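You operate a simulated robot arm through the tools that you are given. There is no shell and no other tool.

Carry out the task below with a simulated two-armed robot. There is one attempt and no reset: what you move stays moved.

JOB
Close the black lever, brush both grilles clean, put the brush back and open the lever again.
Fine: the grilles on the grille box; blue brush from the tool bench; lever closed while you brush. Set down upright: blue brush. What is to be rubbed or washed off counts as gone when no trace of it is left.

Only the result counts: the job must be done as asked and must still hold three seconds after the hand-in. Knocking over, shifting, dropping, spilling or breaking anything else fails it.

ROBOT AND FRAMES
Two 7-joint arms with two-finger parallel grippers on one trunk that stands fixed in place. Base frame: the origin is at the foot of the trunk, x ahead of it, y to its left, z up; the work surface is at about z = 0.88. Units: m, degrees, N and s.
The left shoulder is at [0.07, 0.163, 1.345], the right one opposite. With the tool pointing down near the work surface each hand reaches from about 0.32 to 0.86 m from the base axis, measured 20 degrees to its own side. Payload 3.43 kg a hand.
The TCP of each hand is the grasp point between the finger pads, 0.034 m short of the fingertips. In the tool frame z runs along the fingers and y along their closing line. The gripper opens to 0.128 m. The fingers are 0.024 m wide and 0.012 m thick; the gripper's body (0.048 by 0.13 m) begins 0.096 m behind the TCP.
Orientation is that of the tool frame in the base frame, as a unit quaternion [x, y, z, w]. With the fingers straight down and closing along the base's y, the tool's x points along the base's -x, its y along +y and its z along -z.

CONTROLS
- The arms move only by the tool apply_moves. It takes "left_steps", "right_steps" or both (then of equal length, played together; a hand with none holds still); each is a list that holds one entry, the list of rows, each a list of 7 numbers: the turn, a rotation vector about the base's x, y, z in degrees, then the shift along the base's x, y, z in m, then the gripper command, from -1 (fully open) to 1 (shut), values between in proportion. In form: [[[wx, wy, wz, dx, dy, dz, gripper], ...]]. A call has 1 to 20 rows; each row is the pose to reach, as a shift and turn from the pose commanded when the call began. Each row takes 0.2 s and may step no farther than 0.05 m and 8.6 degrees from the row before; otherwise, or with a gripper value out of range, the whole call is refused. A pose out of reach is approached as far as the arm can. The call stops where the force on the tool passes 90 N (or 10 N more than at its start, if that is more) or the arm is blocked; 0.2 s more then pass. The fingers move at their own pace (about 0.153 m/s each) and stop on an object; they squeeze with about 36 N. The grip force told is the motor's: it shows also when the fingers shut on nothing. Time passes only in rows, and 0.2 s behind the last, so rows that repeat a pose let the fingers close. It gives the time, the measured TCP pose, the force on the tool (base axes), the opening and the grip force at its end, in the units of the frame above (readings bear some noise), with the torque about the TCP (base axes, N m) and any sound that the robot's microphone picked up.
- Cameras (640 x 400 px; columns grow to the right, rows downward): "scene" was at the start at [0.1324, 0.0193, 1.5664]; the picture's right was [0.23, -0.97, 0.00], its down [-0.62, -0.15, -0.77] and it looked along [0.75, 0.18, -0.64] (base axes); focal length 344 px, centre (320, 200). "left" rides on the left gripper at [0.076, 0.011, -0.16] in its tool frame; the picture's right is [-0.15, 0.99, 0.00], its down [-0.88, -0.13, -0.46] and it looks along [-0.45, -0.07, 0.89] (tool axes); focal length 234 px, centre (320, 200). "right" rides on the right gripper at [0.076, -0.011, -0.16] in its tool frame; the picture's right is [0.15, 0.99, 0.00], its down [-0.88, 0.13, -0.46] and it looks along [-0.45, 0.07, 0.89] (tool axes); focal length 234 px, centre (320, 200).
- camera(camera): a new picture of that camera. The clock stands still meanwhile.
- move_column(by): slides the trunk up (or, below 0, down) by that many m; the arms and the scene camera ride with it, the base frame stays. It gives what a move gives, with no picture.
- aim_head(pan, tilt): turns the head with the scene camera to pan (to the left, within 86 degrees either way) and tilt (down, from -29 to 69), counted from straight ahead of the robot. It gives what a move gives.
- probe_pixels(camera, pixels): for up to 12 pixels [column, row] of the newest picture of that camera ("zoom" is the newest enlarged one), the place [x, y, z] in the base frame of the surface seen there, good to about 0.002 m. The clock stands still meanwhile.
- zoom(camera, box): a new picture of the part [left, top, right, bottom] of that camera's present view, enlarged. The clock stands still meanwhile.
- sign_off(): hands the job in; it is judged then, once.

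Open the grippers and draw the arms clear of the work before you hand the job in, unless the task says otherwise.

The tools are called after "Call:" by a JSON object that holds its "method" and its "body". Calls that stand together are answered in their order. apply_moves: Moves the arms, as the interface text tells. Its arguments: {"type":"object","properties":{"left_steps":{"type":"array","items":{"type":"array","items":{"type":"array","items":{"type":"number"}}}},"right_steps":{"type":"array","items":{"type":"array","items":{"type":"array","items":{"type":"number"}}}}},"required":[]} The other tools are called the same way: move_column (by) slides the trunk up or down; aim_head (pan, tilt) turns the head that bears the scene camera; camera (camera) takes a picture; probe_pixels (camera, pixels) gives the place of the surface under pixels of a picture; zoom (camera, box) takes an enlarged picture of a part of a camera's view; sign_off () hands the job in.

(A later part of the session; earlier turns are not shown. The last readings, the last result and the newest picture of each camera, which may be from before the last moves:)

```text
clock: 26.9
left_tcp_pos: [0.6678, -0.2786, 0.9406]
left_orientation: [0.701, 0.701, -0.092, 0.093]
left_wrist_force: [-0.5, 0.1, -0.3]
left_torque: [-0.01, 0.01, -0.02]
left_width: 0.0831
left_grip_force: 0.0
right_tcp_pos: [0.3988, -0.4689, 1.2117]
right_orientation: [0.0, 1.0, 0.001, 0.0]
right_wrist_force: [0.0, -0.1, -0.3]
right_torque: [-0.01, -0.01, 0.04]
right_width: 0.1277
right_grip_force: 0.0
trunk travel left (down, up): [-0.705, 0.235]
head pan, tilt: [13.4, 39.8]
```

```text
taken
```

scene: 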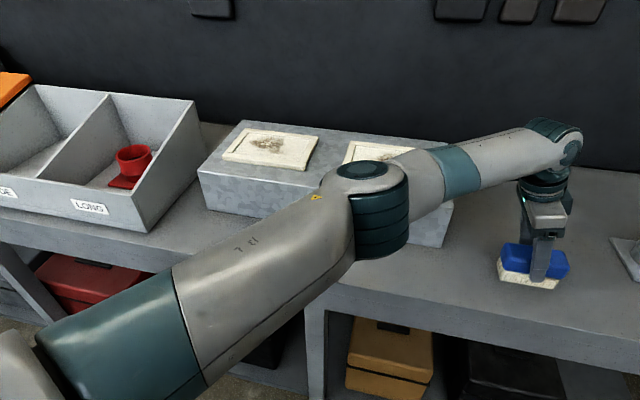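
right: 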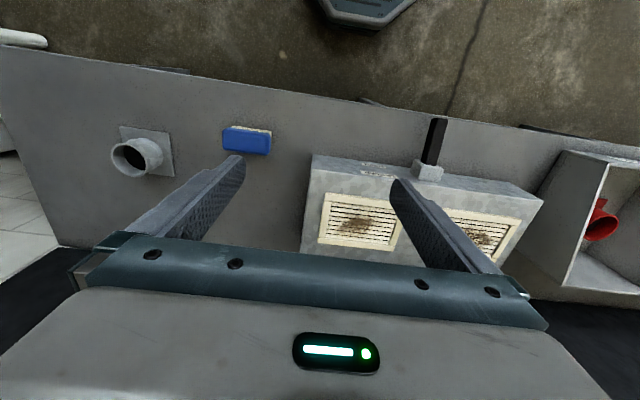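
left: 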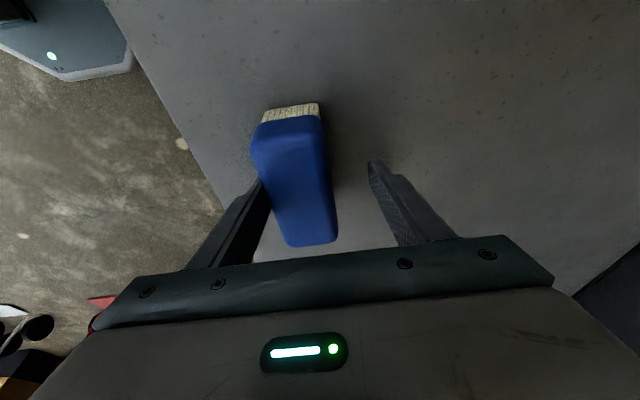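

I reached the grasp pose, but the brush looks off-centre toward the left finger in the picture (brush centre ~ (293,170), finger midpoint ~317). I probe it before closing, and check the height of the elbow over the box.

Call:
{"method": "probe_pixels", "body": {"camera": "left", "pixels": [[254, 150], [323, 150], [290, 150], [263, 180], [330, 180], [275, 210], [337, 210], [290, 130], [310, 235], [262, 200], [375, 170], [290, 110]]}}

Call:
{"method": "probe_pixels", "body": {"camera": "scene", "pixels": [[365, 185], [375, 240], [360, 255], [330, 280], [270, 330], [405, 235], [440, 205], [520, 160], [300, 240], [260, 260]]}}

Call:
{"method": "zoom", "body": {"camera": "scene", "box": [470, 180, 600, 300]}}

```text
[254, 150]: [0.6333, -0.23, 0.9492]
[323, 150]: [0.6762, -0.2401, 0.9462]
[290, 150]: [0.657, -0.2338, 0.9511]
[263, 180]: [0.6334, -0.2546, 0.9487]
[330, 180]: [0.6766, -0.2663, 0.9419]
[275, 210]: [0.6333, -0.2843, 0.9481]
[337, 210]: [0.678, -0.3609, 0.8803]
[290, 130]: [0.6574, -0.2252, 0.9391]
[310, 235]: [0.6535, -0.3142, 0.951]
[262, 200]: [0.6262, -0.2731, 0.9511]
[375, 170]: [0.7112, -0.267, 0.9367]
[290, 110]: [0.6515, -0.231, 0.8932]
```

```text
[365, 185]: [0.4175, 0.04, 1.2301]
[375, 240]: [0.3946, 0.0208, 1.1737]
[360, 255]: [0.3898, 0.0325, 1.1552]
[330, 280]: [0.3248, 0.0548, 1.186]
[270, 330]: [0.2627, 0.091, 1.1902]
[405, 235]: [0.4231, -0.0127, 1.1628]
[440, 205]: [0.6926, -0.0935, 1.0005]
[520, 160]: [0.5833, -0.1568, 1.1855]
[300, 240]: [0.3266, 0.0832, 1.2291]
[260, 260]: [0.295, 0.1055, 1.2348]
```

```text
3.33 times, centred on (535, 240) of scene
```

zoom: 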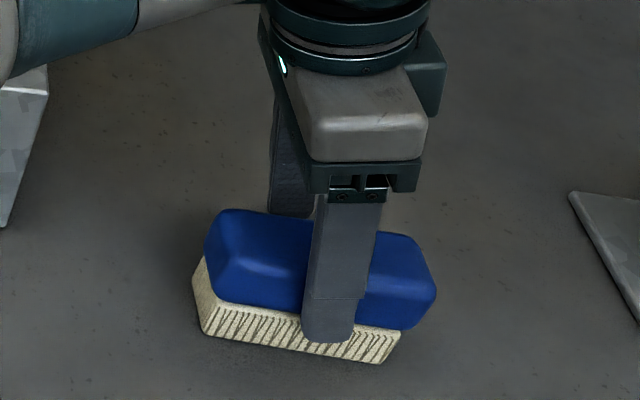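

The brush now seems to span x 0.633–0.678. I check its front face from the scene zoom too.

Call:
{"method": "probe_pixels", "body": {"camera": "zoom", "pixels": [[220, 285], [280, 300], [390, 320], [210, 325], [260, 335], [380, 355], [225, 215], [420, 245], [330, 300], [290, 160], [260, 260], [400, 280]]}}

```text
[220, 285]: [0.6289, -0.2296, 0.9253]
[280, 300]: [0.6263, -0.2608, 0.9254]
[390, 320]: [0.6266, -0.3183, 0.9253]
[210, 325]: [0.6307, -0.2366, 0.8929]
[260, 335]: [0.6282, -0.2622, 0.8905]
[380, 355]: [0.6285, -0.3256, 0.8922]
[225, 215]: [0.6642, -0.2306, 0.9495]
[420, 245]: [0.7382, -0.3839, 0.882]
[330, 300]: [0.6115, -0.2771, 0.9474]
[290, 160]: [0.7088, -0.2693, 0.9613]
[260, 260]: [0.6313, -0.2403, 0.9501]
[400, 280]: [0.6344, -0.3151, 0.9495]
```

The brush has been nudged about 17 mm toward the robot (front face from x 0.645 to 0.628), still upright; I will set it back at its original place later. I shift the hand −0.015 m in x to centre it and close.

Call:
{"method": "apply_moves", "body": {"left_steps": [[[0, 0, 0, -0.008, 0, 0, -0.3], [0, 0, 0, -0.0155, 0, 0, -0.3], [0, 0, 0, -0.0155, 0, 0, 0], [0, 0, 0, -0.0155, 0, 0, 0.5], [0, 0, 0, -0.0155, 0, 0, 1], [0, 0, 0, -0.0155, 0, 0, 1]]]}}

Call:
{"method": "camera", "body": {"camera": "left"}}

Call:
{"method": "zoom", "body": {"camera": "scene", "box": [470, 180, 600, 300]}}

```text
clock: 28.3
left_tcp_pos: [0.6532, -0.2773, 0.9407]
left_orientation: [0.7, 0.702, -0.093, 0.091]
left_wrist_force: [-1.4, 0.9, 0.6]
left_torque: [0.02, -0.03, 0.04]
left_width: 0.0495
left_grip_force: 35.8
right_tcp_pos: [0.3998, -0.4686, 1.2114]
right_orientation: [0.0, 1.0, 0.0, 0.0]
right_wrist_force: [1.2, 0.5, -0.5]
right_torque: [-0.02, 0.01, 0.0]
right_width: 0.1279
right_grip_force: 0.1
trunk travel left (down, up): [-0.705, 0.235]
head pan, tilt: [13.4, 39.8]
```

```text
taken
```

left: 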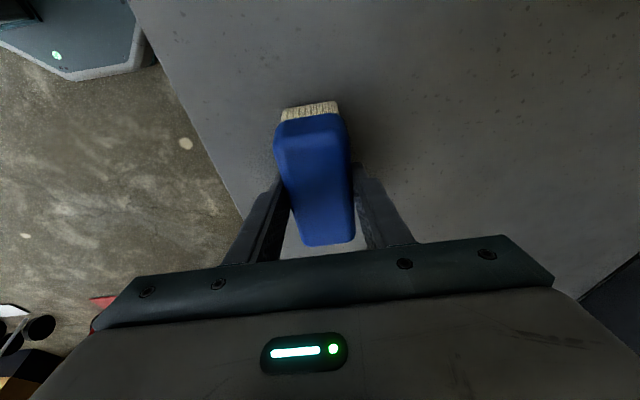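

```text
3.33 times, centred on (535, 240) of scene
```

zoom: 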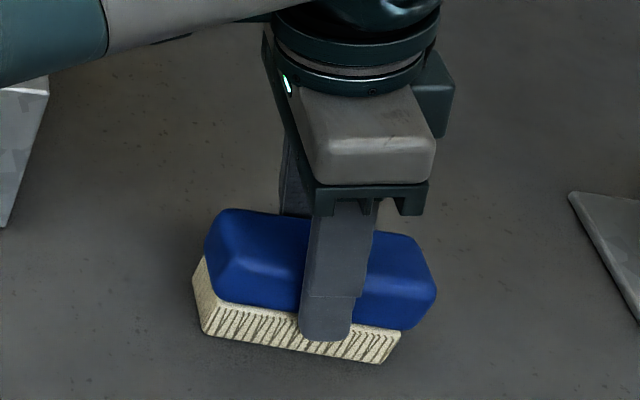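

The brush is firmly held (opening 0.0495, 36 N), upright on the bench with its underside 0.059 m below the TCP. I lift it straight up with the trunk by 0.2 m.

Call:
{"method": "move_column", "body": {"by": 0.2}}

Call:
{"method": "camera", "body": {"camera": "scene"}}

Call:
{"method": "camera", "body": {"camera": "left"}}

```text
clock: 30.5
left_tcp_pos: [0.6533, -0.2787, 1.1405]
left_orientation: [0.701, 0.701, -0.093, 0.092]
left_wrist_force: [0.9, 0.7, -1.7]
left_torque: [-0.02, 0.02, -0.01]
left_width: 0.0497
left_grip_force: 35.9
right_tcp_pos: [0.3993, -0.4678, 1.4124]
right_orientation: [0.001, 1.0, 0.0, 0.001]
right_wrist_force: [0.0, 0.1, 1.3]
right_torque: [0.0, 0.0, -0.01]
right_width: 0.1284
right_grip_force: 0.1
trunk travel left (down, up): [-0.905, 0.035]
head pan, tilt: [13.4, 39.8]
```

```text
taken
```

scene: 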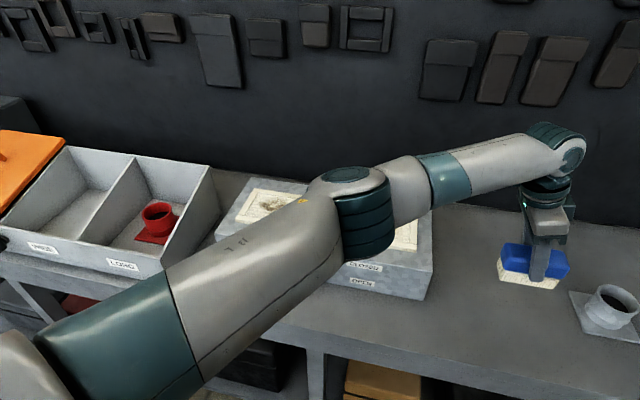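

```text
taken
```

left: 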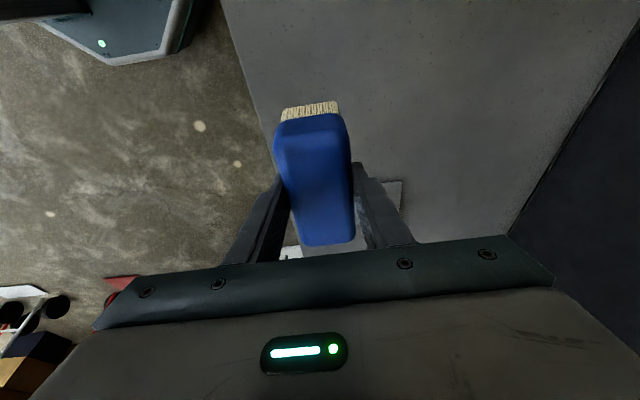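

Lifted cleanly. Now I yaw +90° so the brush's long axis runs along x, and carry it over the right grille to about (0.808, 0.02, 1.14).

Call:
{"method": "apply_moves", "body": {"left_steps": [[[0, 0, 7.5, 0.0, 0.025, 0, 1], [0, 0, 15, 0.005, 0.05, 0, 1], [0, 0, 22.5, 0.015, 0.075, 0, 1], [0, 0, 30, 0.03, 0.1, 0, 1], [0, 0, 37.5, 0.045, 0.125, 0, 1], [0, 0, 45, 0.06, 0.15, 0, 1], [0, 0, 52.5, 0.075, 0.175, 0, 1], [0, 0, 60, 0.09, 0.2, 0, 1], [0, 0, 67.5, 0.105, 0.225, 0, 1], [0, 0, 75, 0.12, 0.25, 0, 1], [0, 0, 82.5, 0.138, 0.275, 0, 1], [0, 0, 90, 0.155, 0.298, 0, 1], [0, 0, 90, 0.155, 0.298, 0, 1]]]}}

Call:
{"method": "camera", "body": {"camera": "left"}}

Call:
{"method": "camera", "body": {"camera": "scene"}}

```text
clock: 33.3
left_tcp_pos: [0.8089, 0.0187, 1.1413]
left_orientation: [-0.002, 0.991, -0.001, 0.131]
left_wrist_force: [0.0, -0.3, -2.1]
left_torque: [0.02, -0.02, 0.0]
left_width: 0.0495
left_grip_force: 36.2
right_tcp_pos: [0.4, -0.4687, 1.4125]
right_orientation: [-0.001, 1.0, 0.0, 0.0]
right_wrist_force: [0.8, 0.3, -1.1]
right_torque: [0.01, -0.04, 0.01]
right_width: 0.1281
right_grip_force: 0.0
trunk travel left (down, up): [-0.905, 0.035]
head pan, tilt: [13.4, 39.8]
```

```text
taken
```

left: 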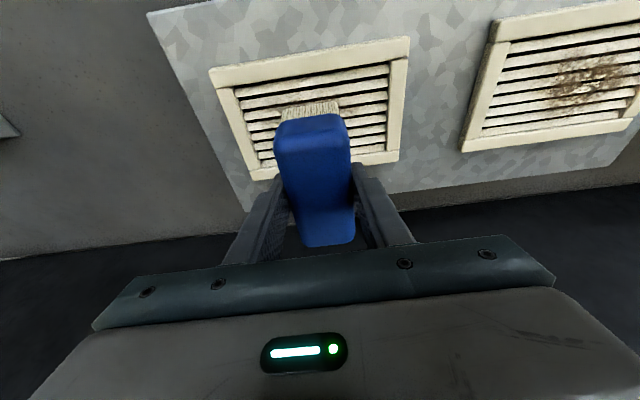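

```text
taken
```

scene: 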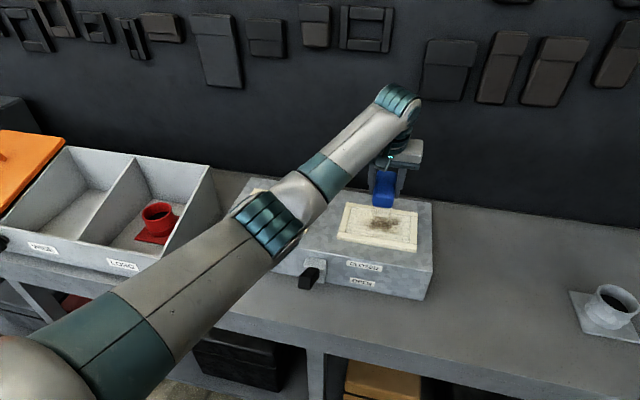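

The brush is over the right grille with its underside at about z = 1.082; slat tops are at 1.018. I lower it gently to just touching.

Call:
{"method": "apply_moves", "body": {"left_steps": [[[0, 0, 0, 0.001, 0, -0.03, 1], [0, 0, 0, 0.001, 0, -0.05, 1], [0, 0, 0, 0.001, 0, -0.058, 1], [0, 0, 0, 0.001, 0, -0.062, 1], [0, 0, 0, 0.001, 0, -0.064, 1]]]}}

```text
clock: 34.5
left_tcp_pos: [0.8084, 0.0183, 1.0764]
left_orientation: [-0.001, 0.991, -0.001, 0.131]
left_wrist_force: [0.3, 0.1, -1.9]
left_torque: [0.03, 0.01, 0.0]
left_width: 0.0495
left_grip_force: 36.1
right_tcp_pos: [0.4005, -0.4688, 1.4123]
right_orientation: [0.0, 1.0, 0.0, 0.0]
right_wrist_force: [0.1, -1.6, -0.5]
right_torque: [0.02, 0.04, -0.01]
right_width: 0.128
right_grip_force: 0.0
trunk travel left (down, up): [-0.905, 0.035]
head pan, tilt: [13.4, 39.8]
```

No contact yet at z = 1.076. I go down in 2 mm steps.

Call:
{"method": "apply_moves", "body": {"left_steps": [[[0, 0, 0, 0, 0, -0.002, 1], [0, 0, 0, 0, 0, -0.004, 1]]]}}

Call:
{"method": "zoom", "body": {"camera": "scene", "box": [320, 150, 450, 260]}}

```text
clock: 35.1
left_tcp_pos: [0.8085, 0.0199, 1.0756]
left_orientation: [-0.001, 0.991, -0.001, 0.133]
left_wrist_force: [1.4, -0.3, 12.3]
left_torque: [0.14, 0.51, 0.01]
left_width: 0.0498
left_grip_force: 36.5
right_tcp_pos: [0.3983, -0.4682, 1.4134]
right_orientation: [0.0, 1.0, 0.0, 0.002]
right_wrist_force: [0.0, 0.1, 0.5]
right_torque: [-0.01, -0.01, 0.01]
right_width: 0.1279
right_grip_force: 0.2
trunk travel left (down, up): [-0.905, 0.035]
head pan, tilt: [13.4, 39.8]
```

```text
3.64 times, centred on (385, 205) of scene
```

zoom: 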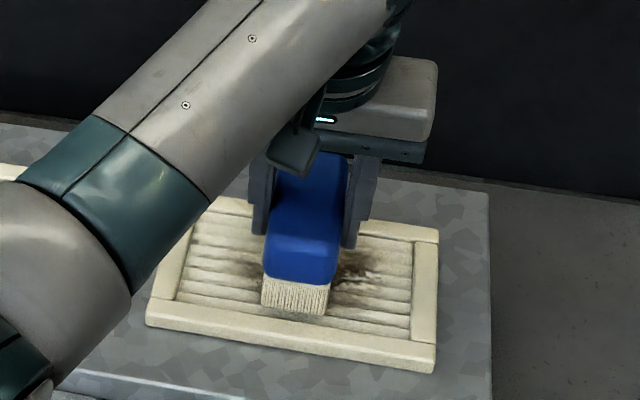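

Contact at about 13 N. I sweep the brush along y over the dirty area (TCP y from about −0.034 to 0.073), staying inside the frame.

Call:
{"method": "apply_moves", "body": {"left_steps": [[[0, 0, 0, 0, -0.018, 0, 1], [0, 0, 0, 0, -0.036, 0, 1], [0, 0, 0, 0, -0.053, 0, 1], [0, 0, 0, 0, -0.036, 0, 1], [0, 0, 0, 0, -0.018, 0, 1], [0, 0, 0, 0, 0, 0, 1], [0, 0, 0, 0, 0.018, 0, 1], [0, 0, 0, 0, 0.036, 0, 1], [0, 0, 0, 0, 0.053, 0, 1], [0, 0, 0, 0, 0.036, 0, 1], [0, 0, 0, 0, 0.018, 0, 1], [0, 0, 0, 0, 0, 0, 1], [0, 0, 0, 0, -0.018, 0, 1], [0, 0, 0, 0, -0.036, 0, 1], [0, 0, 0, 0, -0.053, 0, 1], [0, 0, 0, 0, -0.036, 0, 1], [0, 0, 0, 0, -0.018, 0, 1], [0, 0, 0, 0, 0, 0, 1], [0, 0, 0, 0, 0.025, 0, 1], [0, 0, 0, 0, 0.053, 0, 1]]]}}

Call:
{"method": "zoom", "body": {"camera": "scene", "box": [320, 150, 450, 260]}}

```text
clock: 39.3
left_tcp_pos: [0.808, 0.0755, 1.0756]
left_orientation: [0.0, 0.991, -0.002, 0.132]
left_wrist_force: [1.8, -4.5, 11.7]
left_torque: [-0.1, -0.79, -0.23]
left_width: 0.0496
left_grip_force: 35.7
right_tcp_pos: [0.3976, -0.4674, 1.4136]
right_orientation: [0.0, 1.0, 0.0, 0.001]
right_wrist_force: [0.0, 0.5, 0.2]
right_torque: [-0.07, 0.01, 0.03]
right_width: 0.1279
right_grip_force: 0.0
trunk travel left (down, up): [-0.905, 0.035]
head pan, tilt: [13.4, 39.8]
```

```text
3.64 times, centred on (385, 205) of scene
```

zoom: 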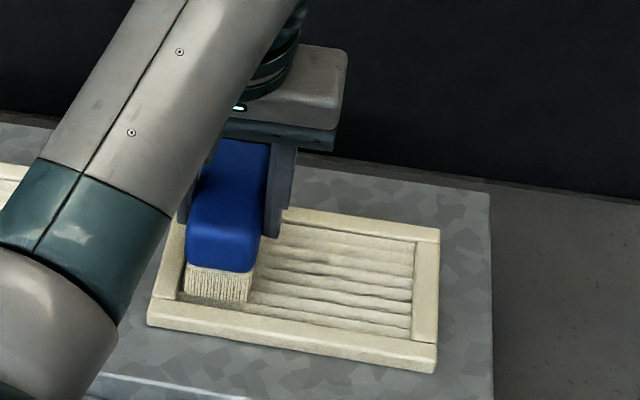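

Most of the dirt is gone. I do another set of sweeps with small x offsets, ending at the far left, then lift for inspection.

Call:
{"method": "apply_moves", "body": {"left_steps": [[[0, 0, 0, 0.006, -0.02, 0, 1], [0, 0, 0, 0.006, -0.04, 0, 1], [0, 0, 0, 0.006, -0.06, 0, 1], [0, 0, 0, 0.006, -0.08, 0, 1], [0, 0, 0, 0.006, -0.1, 0, 1], [0, 0, 0, 0.006, -0.108, 0, 1], [0, 0, 0, -0.006, -0.09, 0, 1], [0, 0, 0, -0.006, -0.07, 0, 1], [0, 0, 0, -0.006, -0.05, 0, 1], [0, 0, 0, -0.006, -0.03, 0, 1], [0, 0, 0, -0.006, -0.01, 0, 1], [0, 0, 0, 0, 0, 0, 1], [0, 0, 0, 0, -0.027, 0, 1], [0, 0, 0, 0, -0.054, 0, 1], [0, 0, 0, 0, -0.081, 0, 1], [0, 0, 0, 0, -0.108, 0, 1], [0, 0, 0, 0, -0.07, 0, 1], [0, 0, 0, 0, -0.035, 0, 1], [0, 0, 0, 0, 0, 0.01, 1], [0, 0, 0, 0, 0, 0.05, 1]]]}}

Call:
{"method": "zoom", "body": {"camera": "scene", "box": [320, 180, 450, 260]}}

Call:
{"method": "camera", "body": {"camera": "left"}}

```text
clock: 43.5
left_tcp_pos: [0.8079, 0.0719, 1.1231]
left_orientation: [-0.001, 0.992, 0.001, 0.13]
left_wrist_force: [0.6, 0.1, -0.5]
left_torque: [0.01, -0.04, 0.02]
left_width: 0.0496
left_grip_force: 35.6
right_tcp_pos: [0.3989, -0.4701, 1.4114]
right_orientation: [0.0, 1.0, 0.0, 0.0]
right_wrist_force: [-1.0, 0.4, -0.3]
right_torque: [0.03, -0.03, 0.03]
right_width: 0.128
right_grip_force: 0.1
trunk travel left (down, up): [-0.905, 0.035]
head pan, tilt: [13.4, 39.8]
```

```text
4.92 times, centred on (385, 220) of scene
```

zoom: 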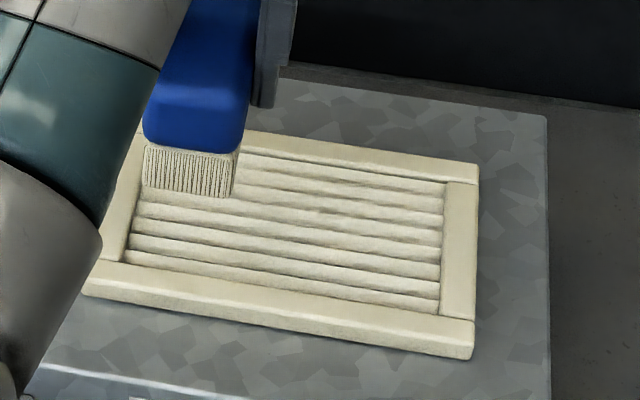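

```text
taken
```

left: 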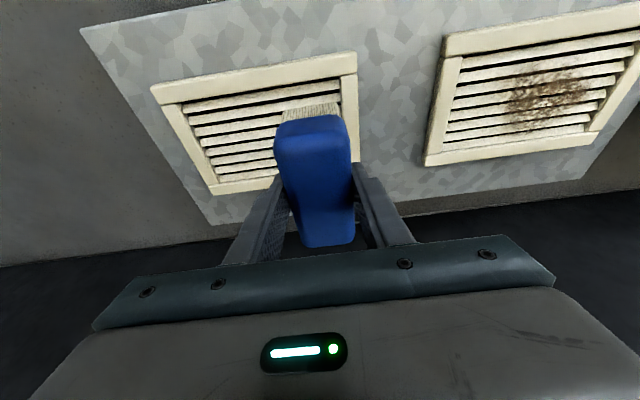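

The right grille looks clean. I carry the brush over to the left grille (y≈0.295) at this height, then check the right grille unobstructed.

Call:
{"method": "apply_moves", "body": {"left_steps": [[[0, 0, 0, 0, 0.04, 0.01, 1], [0, 0, 0, 0, 0.08, 0.01, 1], [0, 0, 0, 0, 0.12, 0.01, 1], [0, 0, 0, 0, 0.16, 0.01, 1], [0, 0, 0, 0.001, 0.2, 0.01, 1], [0, 0, 0, 0.003, 0.224, 0.01, 1], [0, 0, 0, 0.003, 0.224, 0.01, 1]]]}}

Call:
{"method": "zoom", "body": {"camera": "scene", "box": [330, 190, 430, 260]}}

Call:
{"method": "camera", "body": {"camera": "scene"}}

Call:
{"method": "zoom", "body": {"camera": "left", "box": [0, 60, 240, 220]}}

```text
clock: 45.1
left_tcp_pos: [0.8124, 0.2965, 1.1321]
left_orientation: [-0.001, 0.991, 0.001, 0.131]
left_wrist_force: [-0.6, 0.0, -1.3]
left_torque: [0.01, 0.02, 0.0]
left_width: 0.0496
left_grip_force: 35.9
right_tcp_pos: [0.4004, -0.469, 1.4121]
right_orientation: [-0.001, 1.0, 0.0, 0.0]
right_wrist_force: [-0.6, -0.2, -0.2]
right_torque: [0.0, 0.01, 0.0]
right_width: 0.1279
right_grip_force: 0.0
trunk travel left (down, up): [-0.905, 0.035]
head pan, tilt: [13.4, 39.8]
```

```text
5.71 times, centred on (380, 225) of scene
```

zoom: 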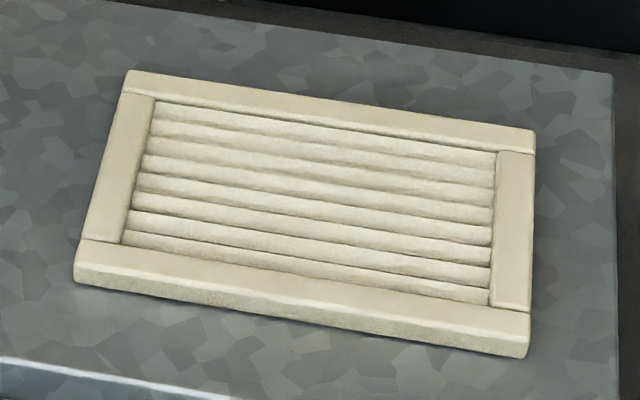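

```text
taken
```

scene: 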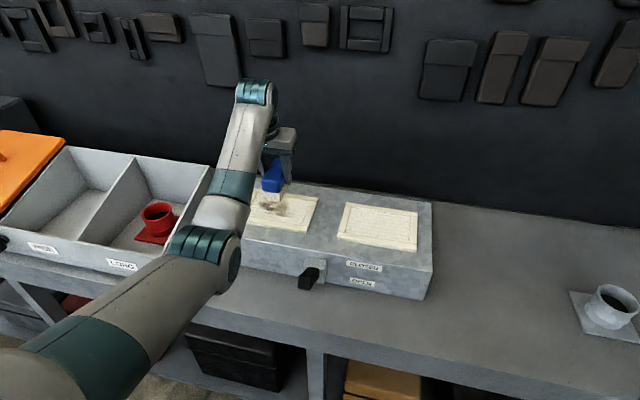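

```text
2.50 times, centred on (120, 140) of left
```

zoom: 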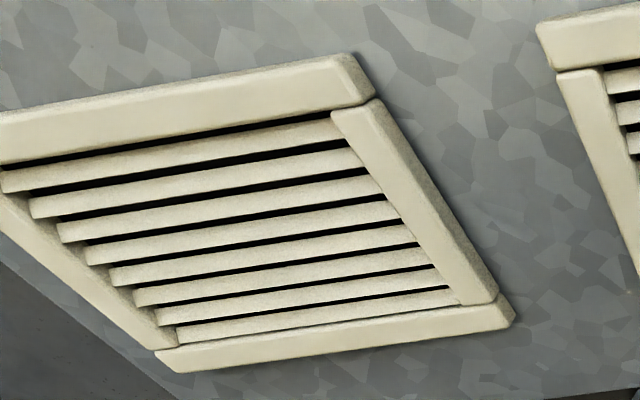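

The right grille is completely clean. I lower the brush on the left grille and sweep y from about 0.24 to 0.354.

Call:
{"method": "apply_moves", "body": {"left_steps": [[[0, 0, 0, 0, 0, -0.03, 1], [0, 0, 0, 0, 0, -0.048, 1], [0, 0, 0, 0, 0, -0.055, 1], [0, 0, 0, 0, 0, -0.059, 1], [0, 0, 0, 0, 0.018, -0.059, 1], [0, 0, 0, 0, 0.036, -0.059, 1], [0, 0, 0, 0, 0.056, -0.059, 1], [0, 0, 0, 0, 0.036, -0.059, 1], [0, 0, 0, 0, 0.018, -0.059, 1], [0, 0, 0, 0, 0, -0.059, 1], [0, 0, 0, 0, -0.018, -0.059, 1], [0, 0, 0, 0, -0.036, -0.059, 1], [0, 0, 0, 0, -0.056, -0.059, 1], [0, 0, 0, 0, -0.036, -0.059, 1], [0, 0, 0, 0, -0.018, -0.059, 1], [0, 0, 0, 0, 0, -0.059, 1]]]}}

Call:
{"method": "camera", "body": {"camera": "scene"}}

```text
clock: 48.5
left_tcp_pos: [0.8117, 0.2979, 1.0756]
left_orientation: [-0.001, 0.991, 0.0, 0.132]
left_wrist_force: [-0.7, -2.1, 7.1]
left_torque: [-0.04, -0.42, -0.04]
left_width: 0.0497
left_grip_force: 36.0
right_tcp_pos: [0.3978, -0.4684, 1.4129]
right_orientation: [-0.001, 1.0, 0.0, 0.001]
right_wrist_force: [0.2, -0.3, -0.2]
right_torque: [-0.01, 0.0, 0.02]
right_width: 0.1279
right_grip_force: 0.0
trunk travel left (down, up): [-0.905, 0.035]
head pan, tilt: [13.4, 39.8]
```

```text
taken
```

scene: 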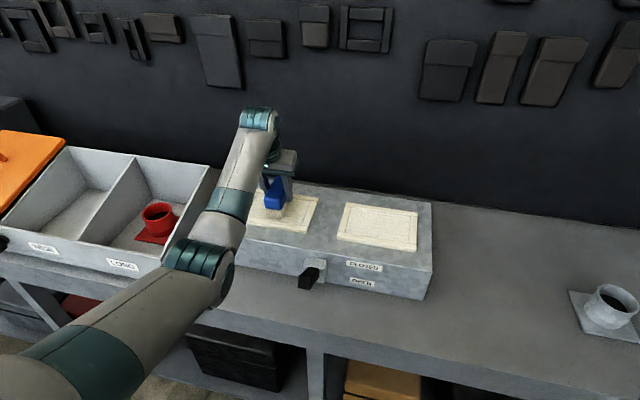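

Working well. I repeat the sweeps with slight x offsets, a millimetre firmer, as on the right grille, then lift.

Call:
{"method": "apply_moves", "body": {"left_steps": [[[0, 0, 0, 0.006, 0.02, -0.001, 1], [0, 0, 0, 0.006, 0.04, -0.001, 1], [0, 0, 0, 0.006, 0.058, -0.001, 1], [0, 0, 0, -0.006, 0.04, -0.001, 1], [0, 0, 0, -0.006, 0.02, -0.001, 1], [0, 0, 0, -0.006, 0, -0.001, 1], [0, 0, 0, -0.006, -0.02, -0.001, 1], [0, 0, 0, -0.006, -0.04, -0.001, 1], [0, 0, 0, -0.006, -0.056, -0.001, 1], [0, 0, 0, 0.006, -0.04, -0.001, 1], [0, 0, 0, 0.006, -0.02, -0.001, 1], [0, 0, 0, 0.006, 0, -0.001, 1], [0, 0, 0, 0.006, 0.02, -0.001, 1], [0, 0, 0, 0, 0.04, -0.001, 1], [0, 0, 0, 0, 0.058, -0.001, 1], [0, 0, 0, 0, 0.03, -0.001, 1], [0, 0, 0, 0, 0, -0.001, 1], [0, 0, 0, 0, -0.03, -0.001, 1], [0, 0, 0, 0, -0.056, -0.001, 1], [0, 0, 0, 0, -0.056, 0.045, 1]]]}}

Call:
{"method": "zoom", "body": {"camera": "left", "box": [130, 20, 640, 240]}}

Call:
{"method": "zoom", "body": {"camera": "scene", "box": [220, 170, 340, 250]}}

```text
clock: 52.7
left_tcp_pos: [0.8115, 0.2389, 1.1162]
left_orientation: [0.001, 0.992, 0.0, 0.128]
left_wrist_force: [-1.1, -1.7, -1.5]
left_torque: [-0.01, 0.01, 0.0]
left_width: 0.0497
left_grip_force: 36.3
right_tcp_pos: [0.3998, -0.4693, 1.4108]
right_orientation: [0.0, 1.0, 0.001, 0.0]
right_wrist_force: [-0.2, -0.3, 0.0]
right_torque: [0.0, -0.03, 0.02]
right_width: 0.1279
right_grip_force: 0.1
trunk travel left (down, up): [-0.905, 0.035]
head pan, tilt: [13.4, 39.8]
```

```text
1.25 times, centred on (385, 130) of left
```

zoom: 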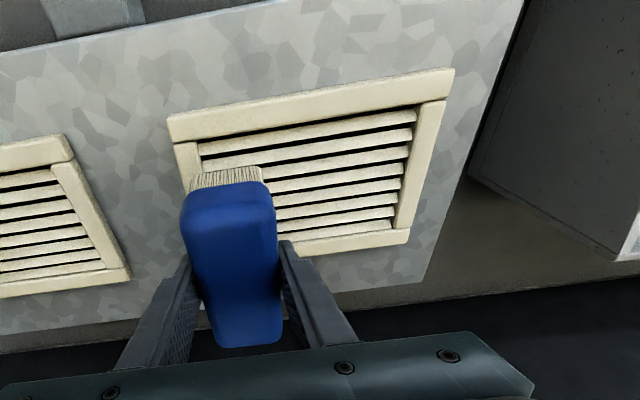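

```text
5.00 times, centred on (280, 210) of scene
```

zoom: 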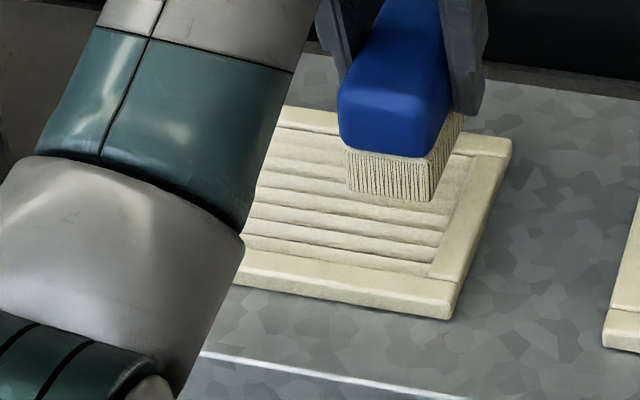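

It looks clean. I move the brush back to the right (y≈0.02, z≈1.14) so both grilles can be seen fully.

Call:
{"method": "apply_moves", "body": {"left_steps": [[[0, 0, 0, 0, -0.04, 0.02, 1], [0, 0, 0, 0, -0.08, 0.02, 1], [0, 0, 0, 0, -0.12, 0.02, 1], [0, 0, 0, 0, -0.16, 0.02, 1], [0, 0, 0, -0.002, -0.2, 0.02, 1], [0, 0, 0, -0.004, -0.22, 0.02, 1], [0, 0, 0, -0.004, -0.22, 0.02, 1]]]}}

Call:
{"method": "zoom", "body": {"camera": "left", "box": [400, 0, 640, 180]}}

Call:
{"method": "camera", "body": {"camera": "scene"}}

```text
clock: 54.3
left_tcp_pos: [0.8099, 0.0225, 1.1389]
left_orientation: [-0.001, 0.992, -0.001, 0.13]
left_wrist_force: [1.0, -0.7, -0.8]
left_torque: [-0.01, -0.02, 0.04]
left_width: 0.0497
left_grip_force: 35.9
right_tcp_pos: [0.4, -0.4675, 1.4119]
right_orientation: [0.001, 1.0, -0.001, 0.0]
right_wrist_force: [-0.2, -0.3, -0.3]
right_torque: [-0.02, 0.01, -0.03]
right_width: 0.128
right_grip_force: 0.1
trunk travel left (down, up): [-0.905, 0.035]
head pan, tilt: [13.4, 39.8]
```

```text
2.22 times, centred on (520, 90) of left
```

zoom: 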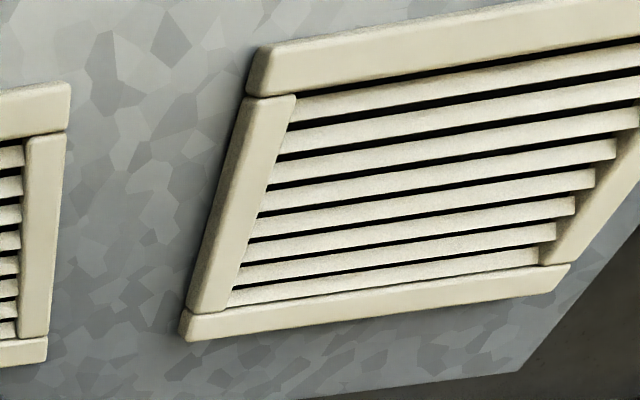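

```text
taken
```

scene: 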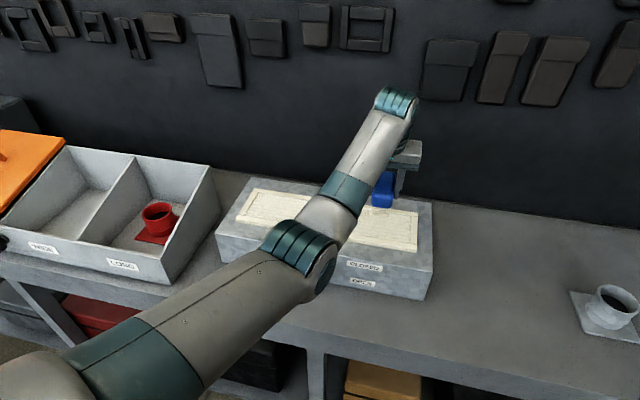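

Both grilles look clean; I take one closer scene zoom of the left one and the lever area.

Call:
{"method": "zoom", "body": {"camera": "scene", "box": [230, 180, 330, 250]}}

Call:
{"method": "probe_pixels", "body": {"camera": "scene", "pixels": [[300, 260], [325, 280], [330, 265], [260, 300], [345, 235], [240, 330]]}}

```text
5.71 times, centred on (280, 215) of scene
```

zoom: 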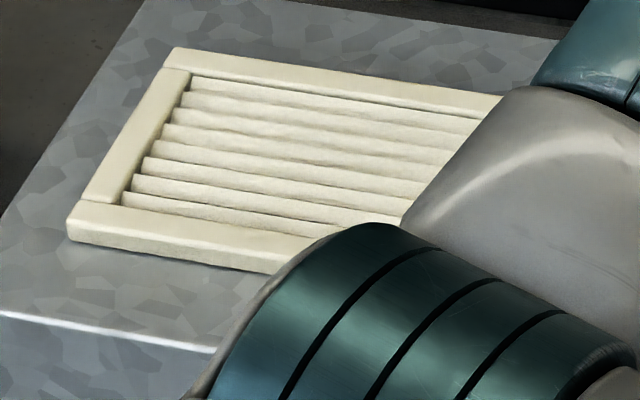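

```text
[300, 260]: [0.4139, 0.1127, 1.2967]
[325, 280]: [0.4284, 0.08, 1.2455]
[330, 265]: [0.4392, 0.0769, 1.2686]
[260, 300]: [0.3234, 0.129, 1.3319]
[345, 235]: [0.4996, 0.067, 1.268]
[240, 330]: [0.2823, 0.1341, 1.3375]
```

Both grilles are clean. I carry the brush back over its original place (0.669, −0.278), yawing back −90°.

Call:
{"method": "apply_moves", "body": {"left_steps": [[[0, 0, -7.5, -0.017, -0.025, 0, 1], [0, 0, -15, -0.035, -0.05, 0, 1], [0, 0, -22.5, -0.05, -0.075, 0, 1], [0, 0, -30, -0.065, -0.1, 0, 1], [0, 0, -37.5, -0.08, -0.125, 0, 1], [0, 0, -45, -0.095, -0.15, 0, 1], [0, 0, -52.5, -0.11, -0.175, 0, 1], [0, 0, -60, -0.125, -0.2, 0, 1], [0, 0, -67.5, -0.135, -0.225, 0, 1], [0, 0, -75, -0.14, -0.25, 0, 1], [0, 0, -82.5, -0.141, -0.275, 0, 1], [0, 0, -90, -0.141, -0.3005, 0, 1], [0, 0, -90, -0.141, -0.3005, 0, 1]]]}}

Call:
{"method": "camera", "body": {"camera": "left"}}

Call:
{"method": "camera", "body": {"camera": "scene"}}

```text
clock: 57.1
left_tcp_pos: [0.6656, -0.2795, 1.1415]
left_orientation: [0.7, 0.702, -0.092, 0.094]
left_wrist_force: [-0.9, 0.6, -1.6]
left_torque: [0.01, 0.02, -0.02]
left_width: 0.0497
left_grip_force: 36.2
left hand out of reach, approached as far as the arm can: row 12
right_tcp_pos: [0.3988, -0.4685, 1.4124]
right_orientation: [0.001, 1.0, 0.0, 0.0]
right_wrist_force: [0.0, 0.4, 0.0]
right_torque: [0.0, 0.01, -0.03]
right_width: 0.1279
right_grip_force: 0.1
trunk travel left (down, up): [-0.905, 0.035]
head pan, tilt: [13.4, 39.8]
```

```text
taken
```

left: 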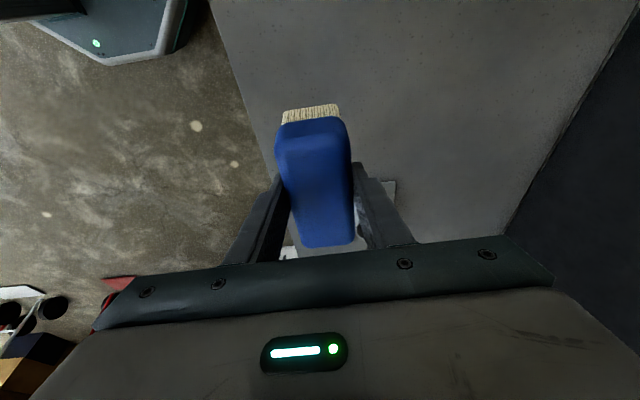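

```text
taken
```

scene: 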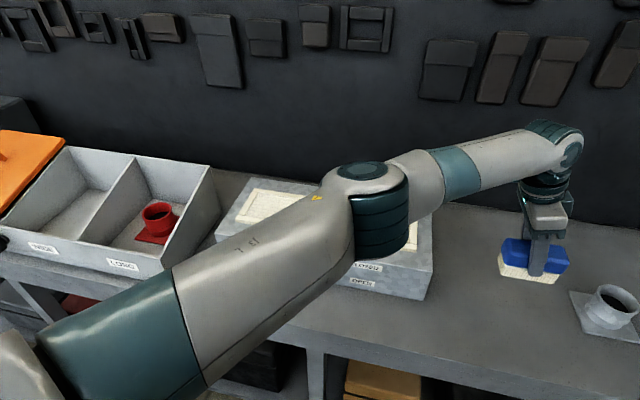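

Over the original spot. I lower the trunk 0.19 m to bring the brush just above the bench.

Call:
{"method": "move_column", "body": {"by": -0.19}}

Call:
{"method": "zoom", "body": {"camera": "scene", "box": [460, 170, 620, 320]}}

```text
clock: 59.1
left_tcp_pos: [0.6668, -0.2795, 0.9491]
left_orientation: [0.701, 0.702, -0.093, 0.092]
left_wrist_force: [0.7, 0.5, -1.5]
left_torque: [0.06, 0.01, 0.03]
left_width: 0.0495
left_grip_force: 35.7
right_tcp_pos: [0.3989, -0.4692, 1.2229]
right_orientation: [0.0, 1.0, 0.0, 0.0]
right_wrist_force: [0.1, -0.6, 0.3]
right_torque: [0.02, 0.01, -0.01]
right_width: 0.1281
right_grip_force: 0.0
trunk travel left (down, up): [-0.715, 0.225]
head pan, tilt: [13.4, 39.8]
```

```text
2.67 times, centred on (540, 245) of scene
```

zoom: 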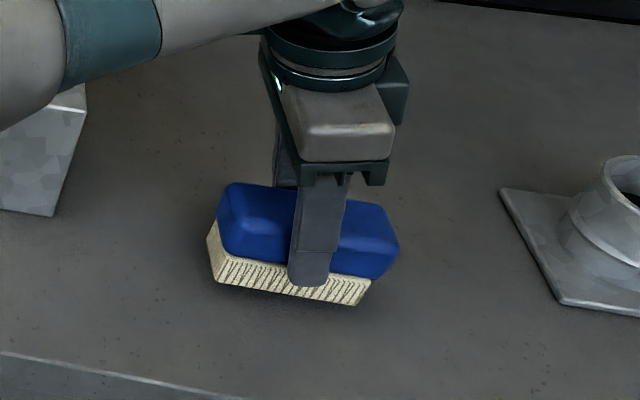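

The underside should be about 8 mm above the bench. I lower it in small steps (with +2 mm x to hit the original spot) and look for contact force before releasing.

Call:
{"method": "apply_moves", "body": {"left_steps": [[[0, 0, 0, 0.002, 0.001, -0.004, 1], [0, 0, 0, 0.002, 0.001, -0.007, 1], [0, 0, 0, 0.002, 0.001, -0.009, 1], [0, 0, 0, 0.002, 0.001, -0.009, 1]]]}}

```text
clock: 60.1
left_tcp_pos: [0.6678, -0.2777, 0.9408]
left_orientation: [0.7, 0.702, -0.093, 0.093]
left_wrist_force: [-0.1, 0.0, 1.5]
left_torque: [-0.14, -0.02, 0.02]
left_width: 0.0495
left_grip_force: 36.0
right_tcp_pos: [0.3994, -0.4681, 1.2229]
right_orientation: [0.0, 1.0, 0.0, 0.0]
right_wrist_force: [0.0, 0.9, -0.4]
right_torque: [0.02, -0.02, -0.04]
right_width: 0.1279
right_grip_force: 0.1
trunk travel left (down, up): [-0.715, 0.225]
head pan, tilt: [13.4, 39.8]
```

Light contact (force changed from −1.5 to +1.5 N) at the same height as the pick. I open the fingers to 0.09 m.

Call:
{"method": "apply_moves", "body": {"left_steps": [[[0, 0, 0, 0, 0, 0, 0.2], [0, 0, 0, 0, 0, 0, 0], [0, 0, 0, 0, 0, 0, -0.4], [0, 0, 0, 0, 0, 0, -0.4]]]}}

Call:
{"method": "camera", "body": {"camera": "left"}}

Call:
{"method": "zoom", "body": {"camera": "scene", "box": [460, 170, 620, 320]}}

```text
clock: 61.1
left_tcp_pos: [0.6676, -0.2783, 0.9395]
left_orientation: [0.7, 0.702, -0.093, 0.092]
left_wrist_force: [-0.2, -0.1, -0.3]
left_torque: [-0.01, -0.01, -0.01]
left_width: 0.0896
left_grip_force: 0.1
right_tcp_pos: [0.3991, -0.4683, 1.2227]
right_orientation: [0.0, 1.0, 0.0, 0.001]
right_wrist_force: [-0.1, -0.4, 0.1]
right_torque: [-0.01, 0.0, 0.01]
right_width: 0.1279
right_grip_force: 0.0
trunk travel left (down, up): [-0.715, 0.225]
head pan, tilt: [13.4, 39.8]
```

```text
taken
```

left: 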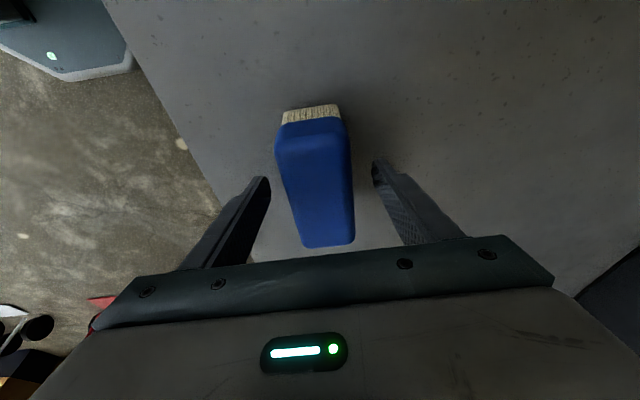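

```text
2.67 times, centred on (540, 245) of scene
```

zoom: 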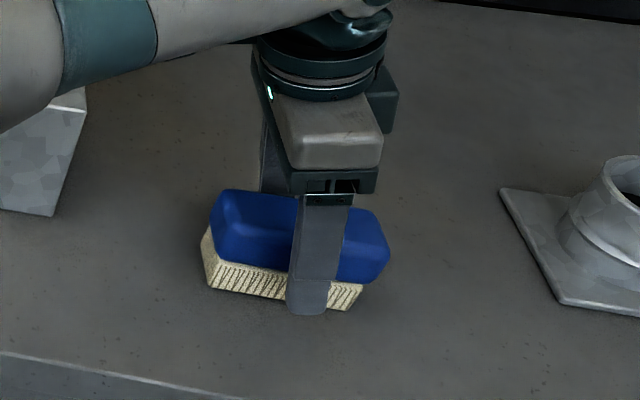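

The brush stands upright and free between the open fingers. I withdraw straight up with the trunk to avoid brushing against it.

Call:
{"method": "move_column", "body": {"by": 0.2}}

Call:
{"method": "camera", "body": {"camera": "left"}}

Call:
{"method": "zoom", "body": {"camera": "scene", "box": [440, 200, 640, 340]}}

```text
clock: 63.3
left_tcp_pos: [0.6684, -0.278, 1.1402]
left_orientation: [0.701, 0.702, -0.093, 0.091]
left_wrist_force: [0.1, 0.3, 0.9]
left_torque: [-0.01, 0.01, -0.01]
left_width: 0.0895
left_grip_force: 0.0
right_tcp_pos: [0.3995, -0.4685, 1.4218]
right_orientation: [0.0, 1.0, 0.001, 0.001]
right_wrist_force: [-1.3, 0.6, -0.4]
right_torque: [-0.01, 0.02, 0.0]
right_width: 0.1281
right_grip_force: 0.0
trunk travel left (down, up): [-0.915, 0.025]
head pan, tilt: [13.4, 39.8]
```

```text
taken
```

left: 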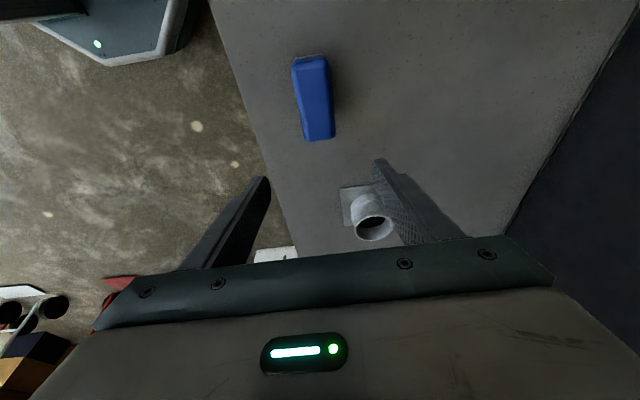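

```text
2.86 times, centred on (540, 270) of scene
```

zoom: 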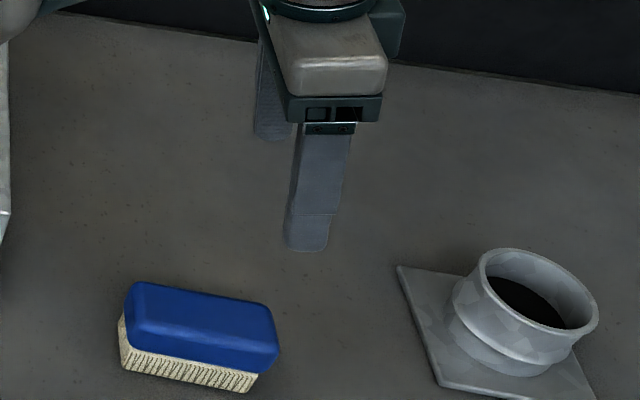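

Call:
{"method": "probe_pixels", "body": {"camera": "zoom", "pixels": [[130, 340], [260, 370], [200, 360], [190, 300], [125, 365], [245, 390], [140, 283], [270, 310], [124, 345], [185, 380]]}}

```text
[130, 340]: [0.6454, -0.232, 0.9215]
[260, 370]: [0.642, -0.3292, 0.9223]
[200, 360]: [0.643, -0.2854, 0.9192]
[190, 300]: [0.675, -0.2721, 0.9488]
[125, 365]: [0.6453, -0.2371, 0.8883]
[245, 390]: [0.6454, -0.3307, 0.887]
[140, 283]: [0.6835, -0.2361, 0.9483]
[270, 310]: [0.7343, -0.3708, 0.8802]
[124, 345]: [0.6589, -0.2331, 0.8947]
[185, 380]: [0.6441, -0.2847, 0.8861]
```

The brush is back at its original place (front face x≈0.644, y≈−0.23…−0.33), upright. Now the left hand goes back toward the lever: first yaw +90° while moving to about (0.60, 0.16, 1.20).

Call:
{"method": "apply_moves", "body": {"left_steps": [[[0, 0, 7.5, -0.005, 0.034, 0.02, -0.4], [0, 0, 15, -0.01, 0.07, 0.04, -0.2], [0, 0, 22.5, -0.015, 0.106, 0.05, 0], [0, 0, 30, -0.02, 0.143, 0.06, 0.3], [0, 0, 37.5, -0.025, 0.18, 0.06, 0.6], [0, 0, 45, -0.03, 0.217, 0.06, 1], [0, 0, 52.5, -0.035, 0.254, 0.06, 1], [0, 0, 60, -0.04, 0.29, 0.06, 1], [0, 0, 67.5, -0.045, 0.327, 0.06, 1], [0, 0, 75, -0.05, 0.364, 0.06, 1], [0, 0, 82.5, -0.057, 0.4, 0.06, 1], [0, 0, 90, -0.064, 0.438, 0.06, 1], [0, 0, 90, -0.064, 0.438, 0.06, 1]]]}}

Call:
{"method": "apply_moves", "body": {"left_steps": [[[0, 5, 0, 0, 0, 0, 1], [0, 10, 0, 0, 0, 0, 1], [0, 15, 0, 0, 0, 0, 1], [0, 15, 0, 0, 0, 0, 1]]]}}

Call:
{"method": "camera", "body": {"camera": "left"}}

Call:
{"method": "camera", "body": {"camera": "scene"}}

```text
clock: 66.1
left_tcp_pos: [0.6051, 0.1586, 1.2006]
left_orientation: [-0.002, 0.991, 0.001, 0.13]
left_wrist_force: [-0.1, 0.0, 0.5]
left_torque: [0.0, -0.05, -0.01]
left_width: 0.0
left_grip_force: 33.0
right_tcp_pos: [0.3986, -0.4694, 1.423]
right_orientation: [0.0, 1.0, 0.001, 0.0]
right_wrist_force: [1.0, 0.3, 0.1]
right_torque: [0.01, 0.02, -0.02]
right_width: 0.1279
right_grip_force: 0.1
trunk travel left (down, up): [-0.915, 0.025]
head pan, tilt: [13.4, 39.8]
```

```text
clock: 67.1
left_tcp_pos: [0.6044, 0.1609, 1.1995]
left_orientation: [-0.001, 1.0, 0.0, -0.001]
left_wrist_force: [-0.5, -0.4, -0.2]
left_torque: [0.03, 0.0, -0.02]
left_width: 0.0
left_grip_force: 32.7
right_tcp_pos: [0.3986, -0.4681, 1.423]
right_orientation: [0.0, 1.0, 0.0, -0.001]
right_wrist_force: [-0.1, 0.9, -0.3]
right_torque: [0.01, 0.01, -0.01]
right_width: 0.1278
right_grip_force: 0.0
trunk travel left (down, up): [-0.915, 0.025]
head pan, tilt: [13.4, 39.8]
```

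```text
taken
```

left: 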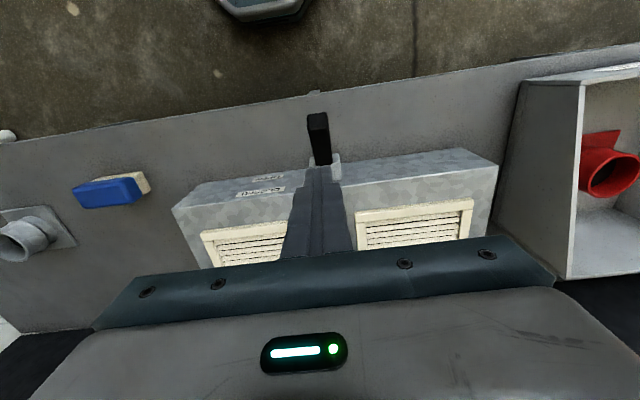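

```text
taken
```

scene: 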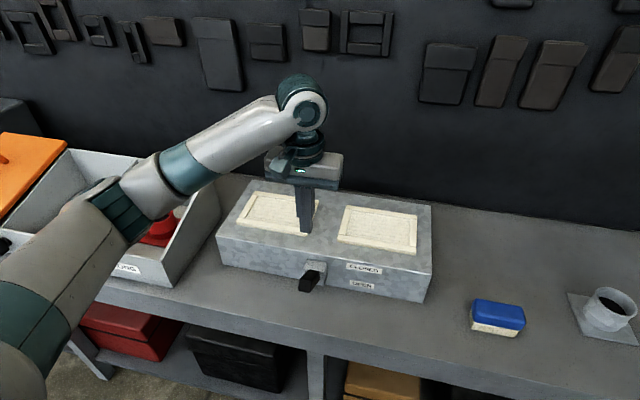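

The hand is above the lever with fingers shut and vertical. I descend onto the handle and push it down in small steps to TCP z≈1.0, expecting the open stop near 0.988.

Call:
{"method": "apply_moves", "body": {"left_steps": [[[0, 0, 0, 0, -0.001, -0.04, 1], [0, 0, 0, 0, -0.001, -0.08, 1], [0, 0, 0, 0, -0.001, -0.12, 1], [0, 0, 0, 0, -0.001, -0.135, 1], [0, 0, 0, 0, -0.001, -0.145, 1], [0, 0, 0, 0, -0.001, -0.155, 1], [0, 0, 0, 0, -0.001, -0.165, 1], [0, 0, 0, 0, -0.001, -0.175, 1], [0, 0, 0, 0, -0.001, -0.185, 1], [0, 0, 0, 0, -0.001, -0.195, 1], [0, 0, 0, 0, -0.001, -0.2, 1]]]}}

Call:
{"method": "zoom", "body": {"camera": "scene", "box": [250, 210, 380, 310]}}

```text
clock: 69.5
left_tcp_pos: [0.6044, 0.1596, 1.0006]
left_orientation: [-0.002, 1.0, 0.0, 0.001]
left_wrist_force: [0.1, 0.0, -0.5]
left_torque: [0.01, 0.01, -0.01]
left_width: 0.0
left_grip_force: 33.3
right_tcp_pos: [0.3986, -0.4693, 1.4226]
right_orientation: [0.0, 1.0, 0.0, 0.0]
right_wrist_force: [-0.1, 0.9, 0.5]
right_torque: [0.01, -0.01, 0.01]
right_width: 0.128
right_grip_force: 0.0
trunk travel left (down, up): [-0.915, 0.025]
head pan, tilt: [13.4, 39.8]
```

```text
4.00 times, centred on (315, 260) of scene
```

zoom: 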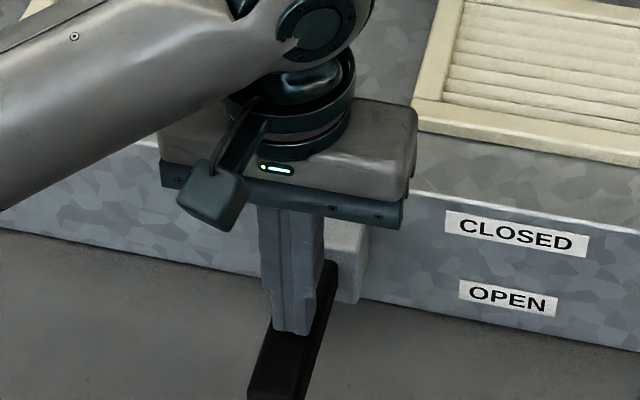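

The lever has swung down and the force is about zero. I press on in 3 mm steps to reach the open stop.

Call:
{"method": "apply_moves", "body": {"left_steps": [[[0, 0, 0, 0, 0, -0.004, 1], [0, 0, 0, 0, 0, -0.008, 1], [0, 0, 0, 0, 0, -0.011, 1], [0, 0, 0, 0, 0, -0.013, 1]]]}}

Call:
{"method": "camera", "body": {"camera": "left"}}

```text
clock: 70.5
left_tcp_pos: [0.6032, 0.1589, 0.9878]
left_orientation: [0.0, 1.0, 0.0, 0.001]
left_wrist_force: [-1.2, 0.7, 5.2]
left_torque: [-0.03, 0.01, 0.02]
left_width: 0.0001
left_grip_force: 32.8
right_tcp_pos: [0.3992, -0.4693, 1.4238]
right_orientation: [0.0, 1.0, 0.0, 0.001]
right_wrist_force: [-0.4, -0.2, -0.3]
right_torque: [0.02, -0.03, -0.01]
right_width: 0.1283
right_grip_force: 0.1
trunk travel left (down, up): [-0.915, 0.025]
head pan, tilt: [13.4, 39.8]
```

```text
taken
```

left: 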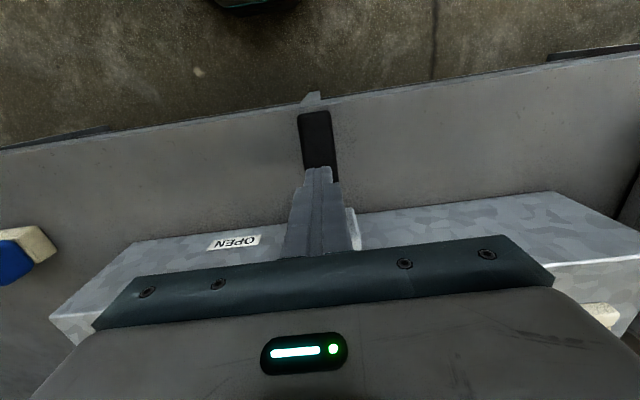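

Contact force is rising (5 N). I press a little more to confirm the stop.

Call:
{"method": "apply_moves", "body": {"left_steps": [[[0, 0, 0, 0, 0, -0.003, 1], [0, 0, 0, 0, 0, -0.006, 1], [0, 0, 0, 0, 0, -0.006, 1]]]}}

Call:
{"method": "probe_pixels", "body": {"camera": "left", "pixels": [[313, 117], [316, 140], [318, 155]]}}

```text
clock: 71.3
left_tcp_pos: [0.6014, 0.1583, 0.988]
left_orientation: [-0.002, 1.0, -0.001, 0.007]
left_wrist_force: [3.4, 6.0, 50.9]
left_torque: [0.3, -0.76, -0.36]
left_width: 0.0
left_grip_force: 33.2
right_tcp_pos: [0.3942, -0.4694, 1.4238]
right_orientation: [0.0, 1.0, 0.001, 0.001]
right_wrist_force: [1.0, -0.1, -0.7]
right_torque: [0.0, 0.0, -0.02]
right_width: 0.128
right_grip_force: 0.1
trunk travel left (down, up): [-0.915, 0.025]
head pan, tilt: [13.4, 39.8]
```

```text
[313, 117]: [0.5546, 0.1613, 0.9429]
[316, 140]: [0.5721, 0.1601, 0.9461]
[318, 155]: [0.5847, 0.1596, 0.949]
```

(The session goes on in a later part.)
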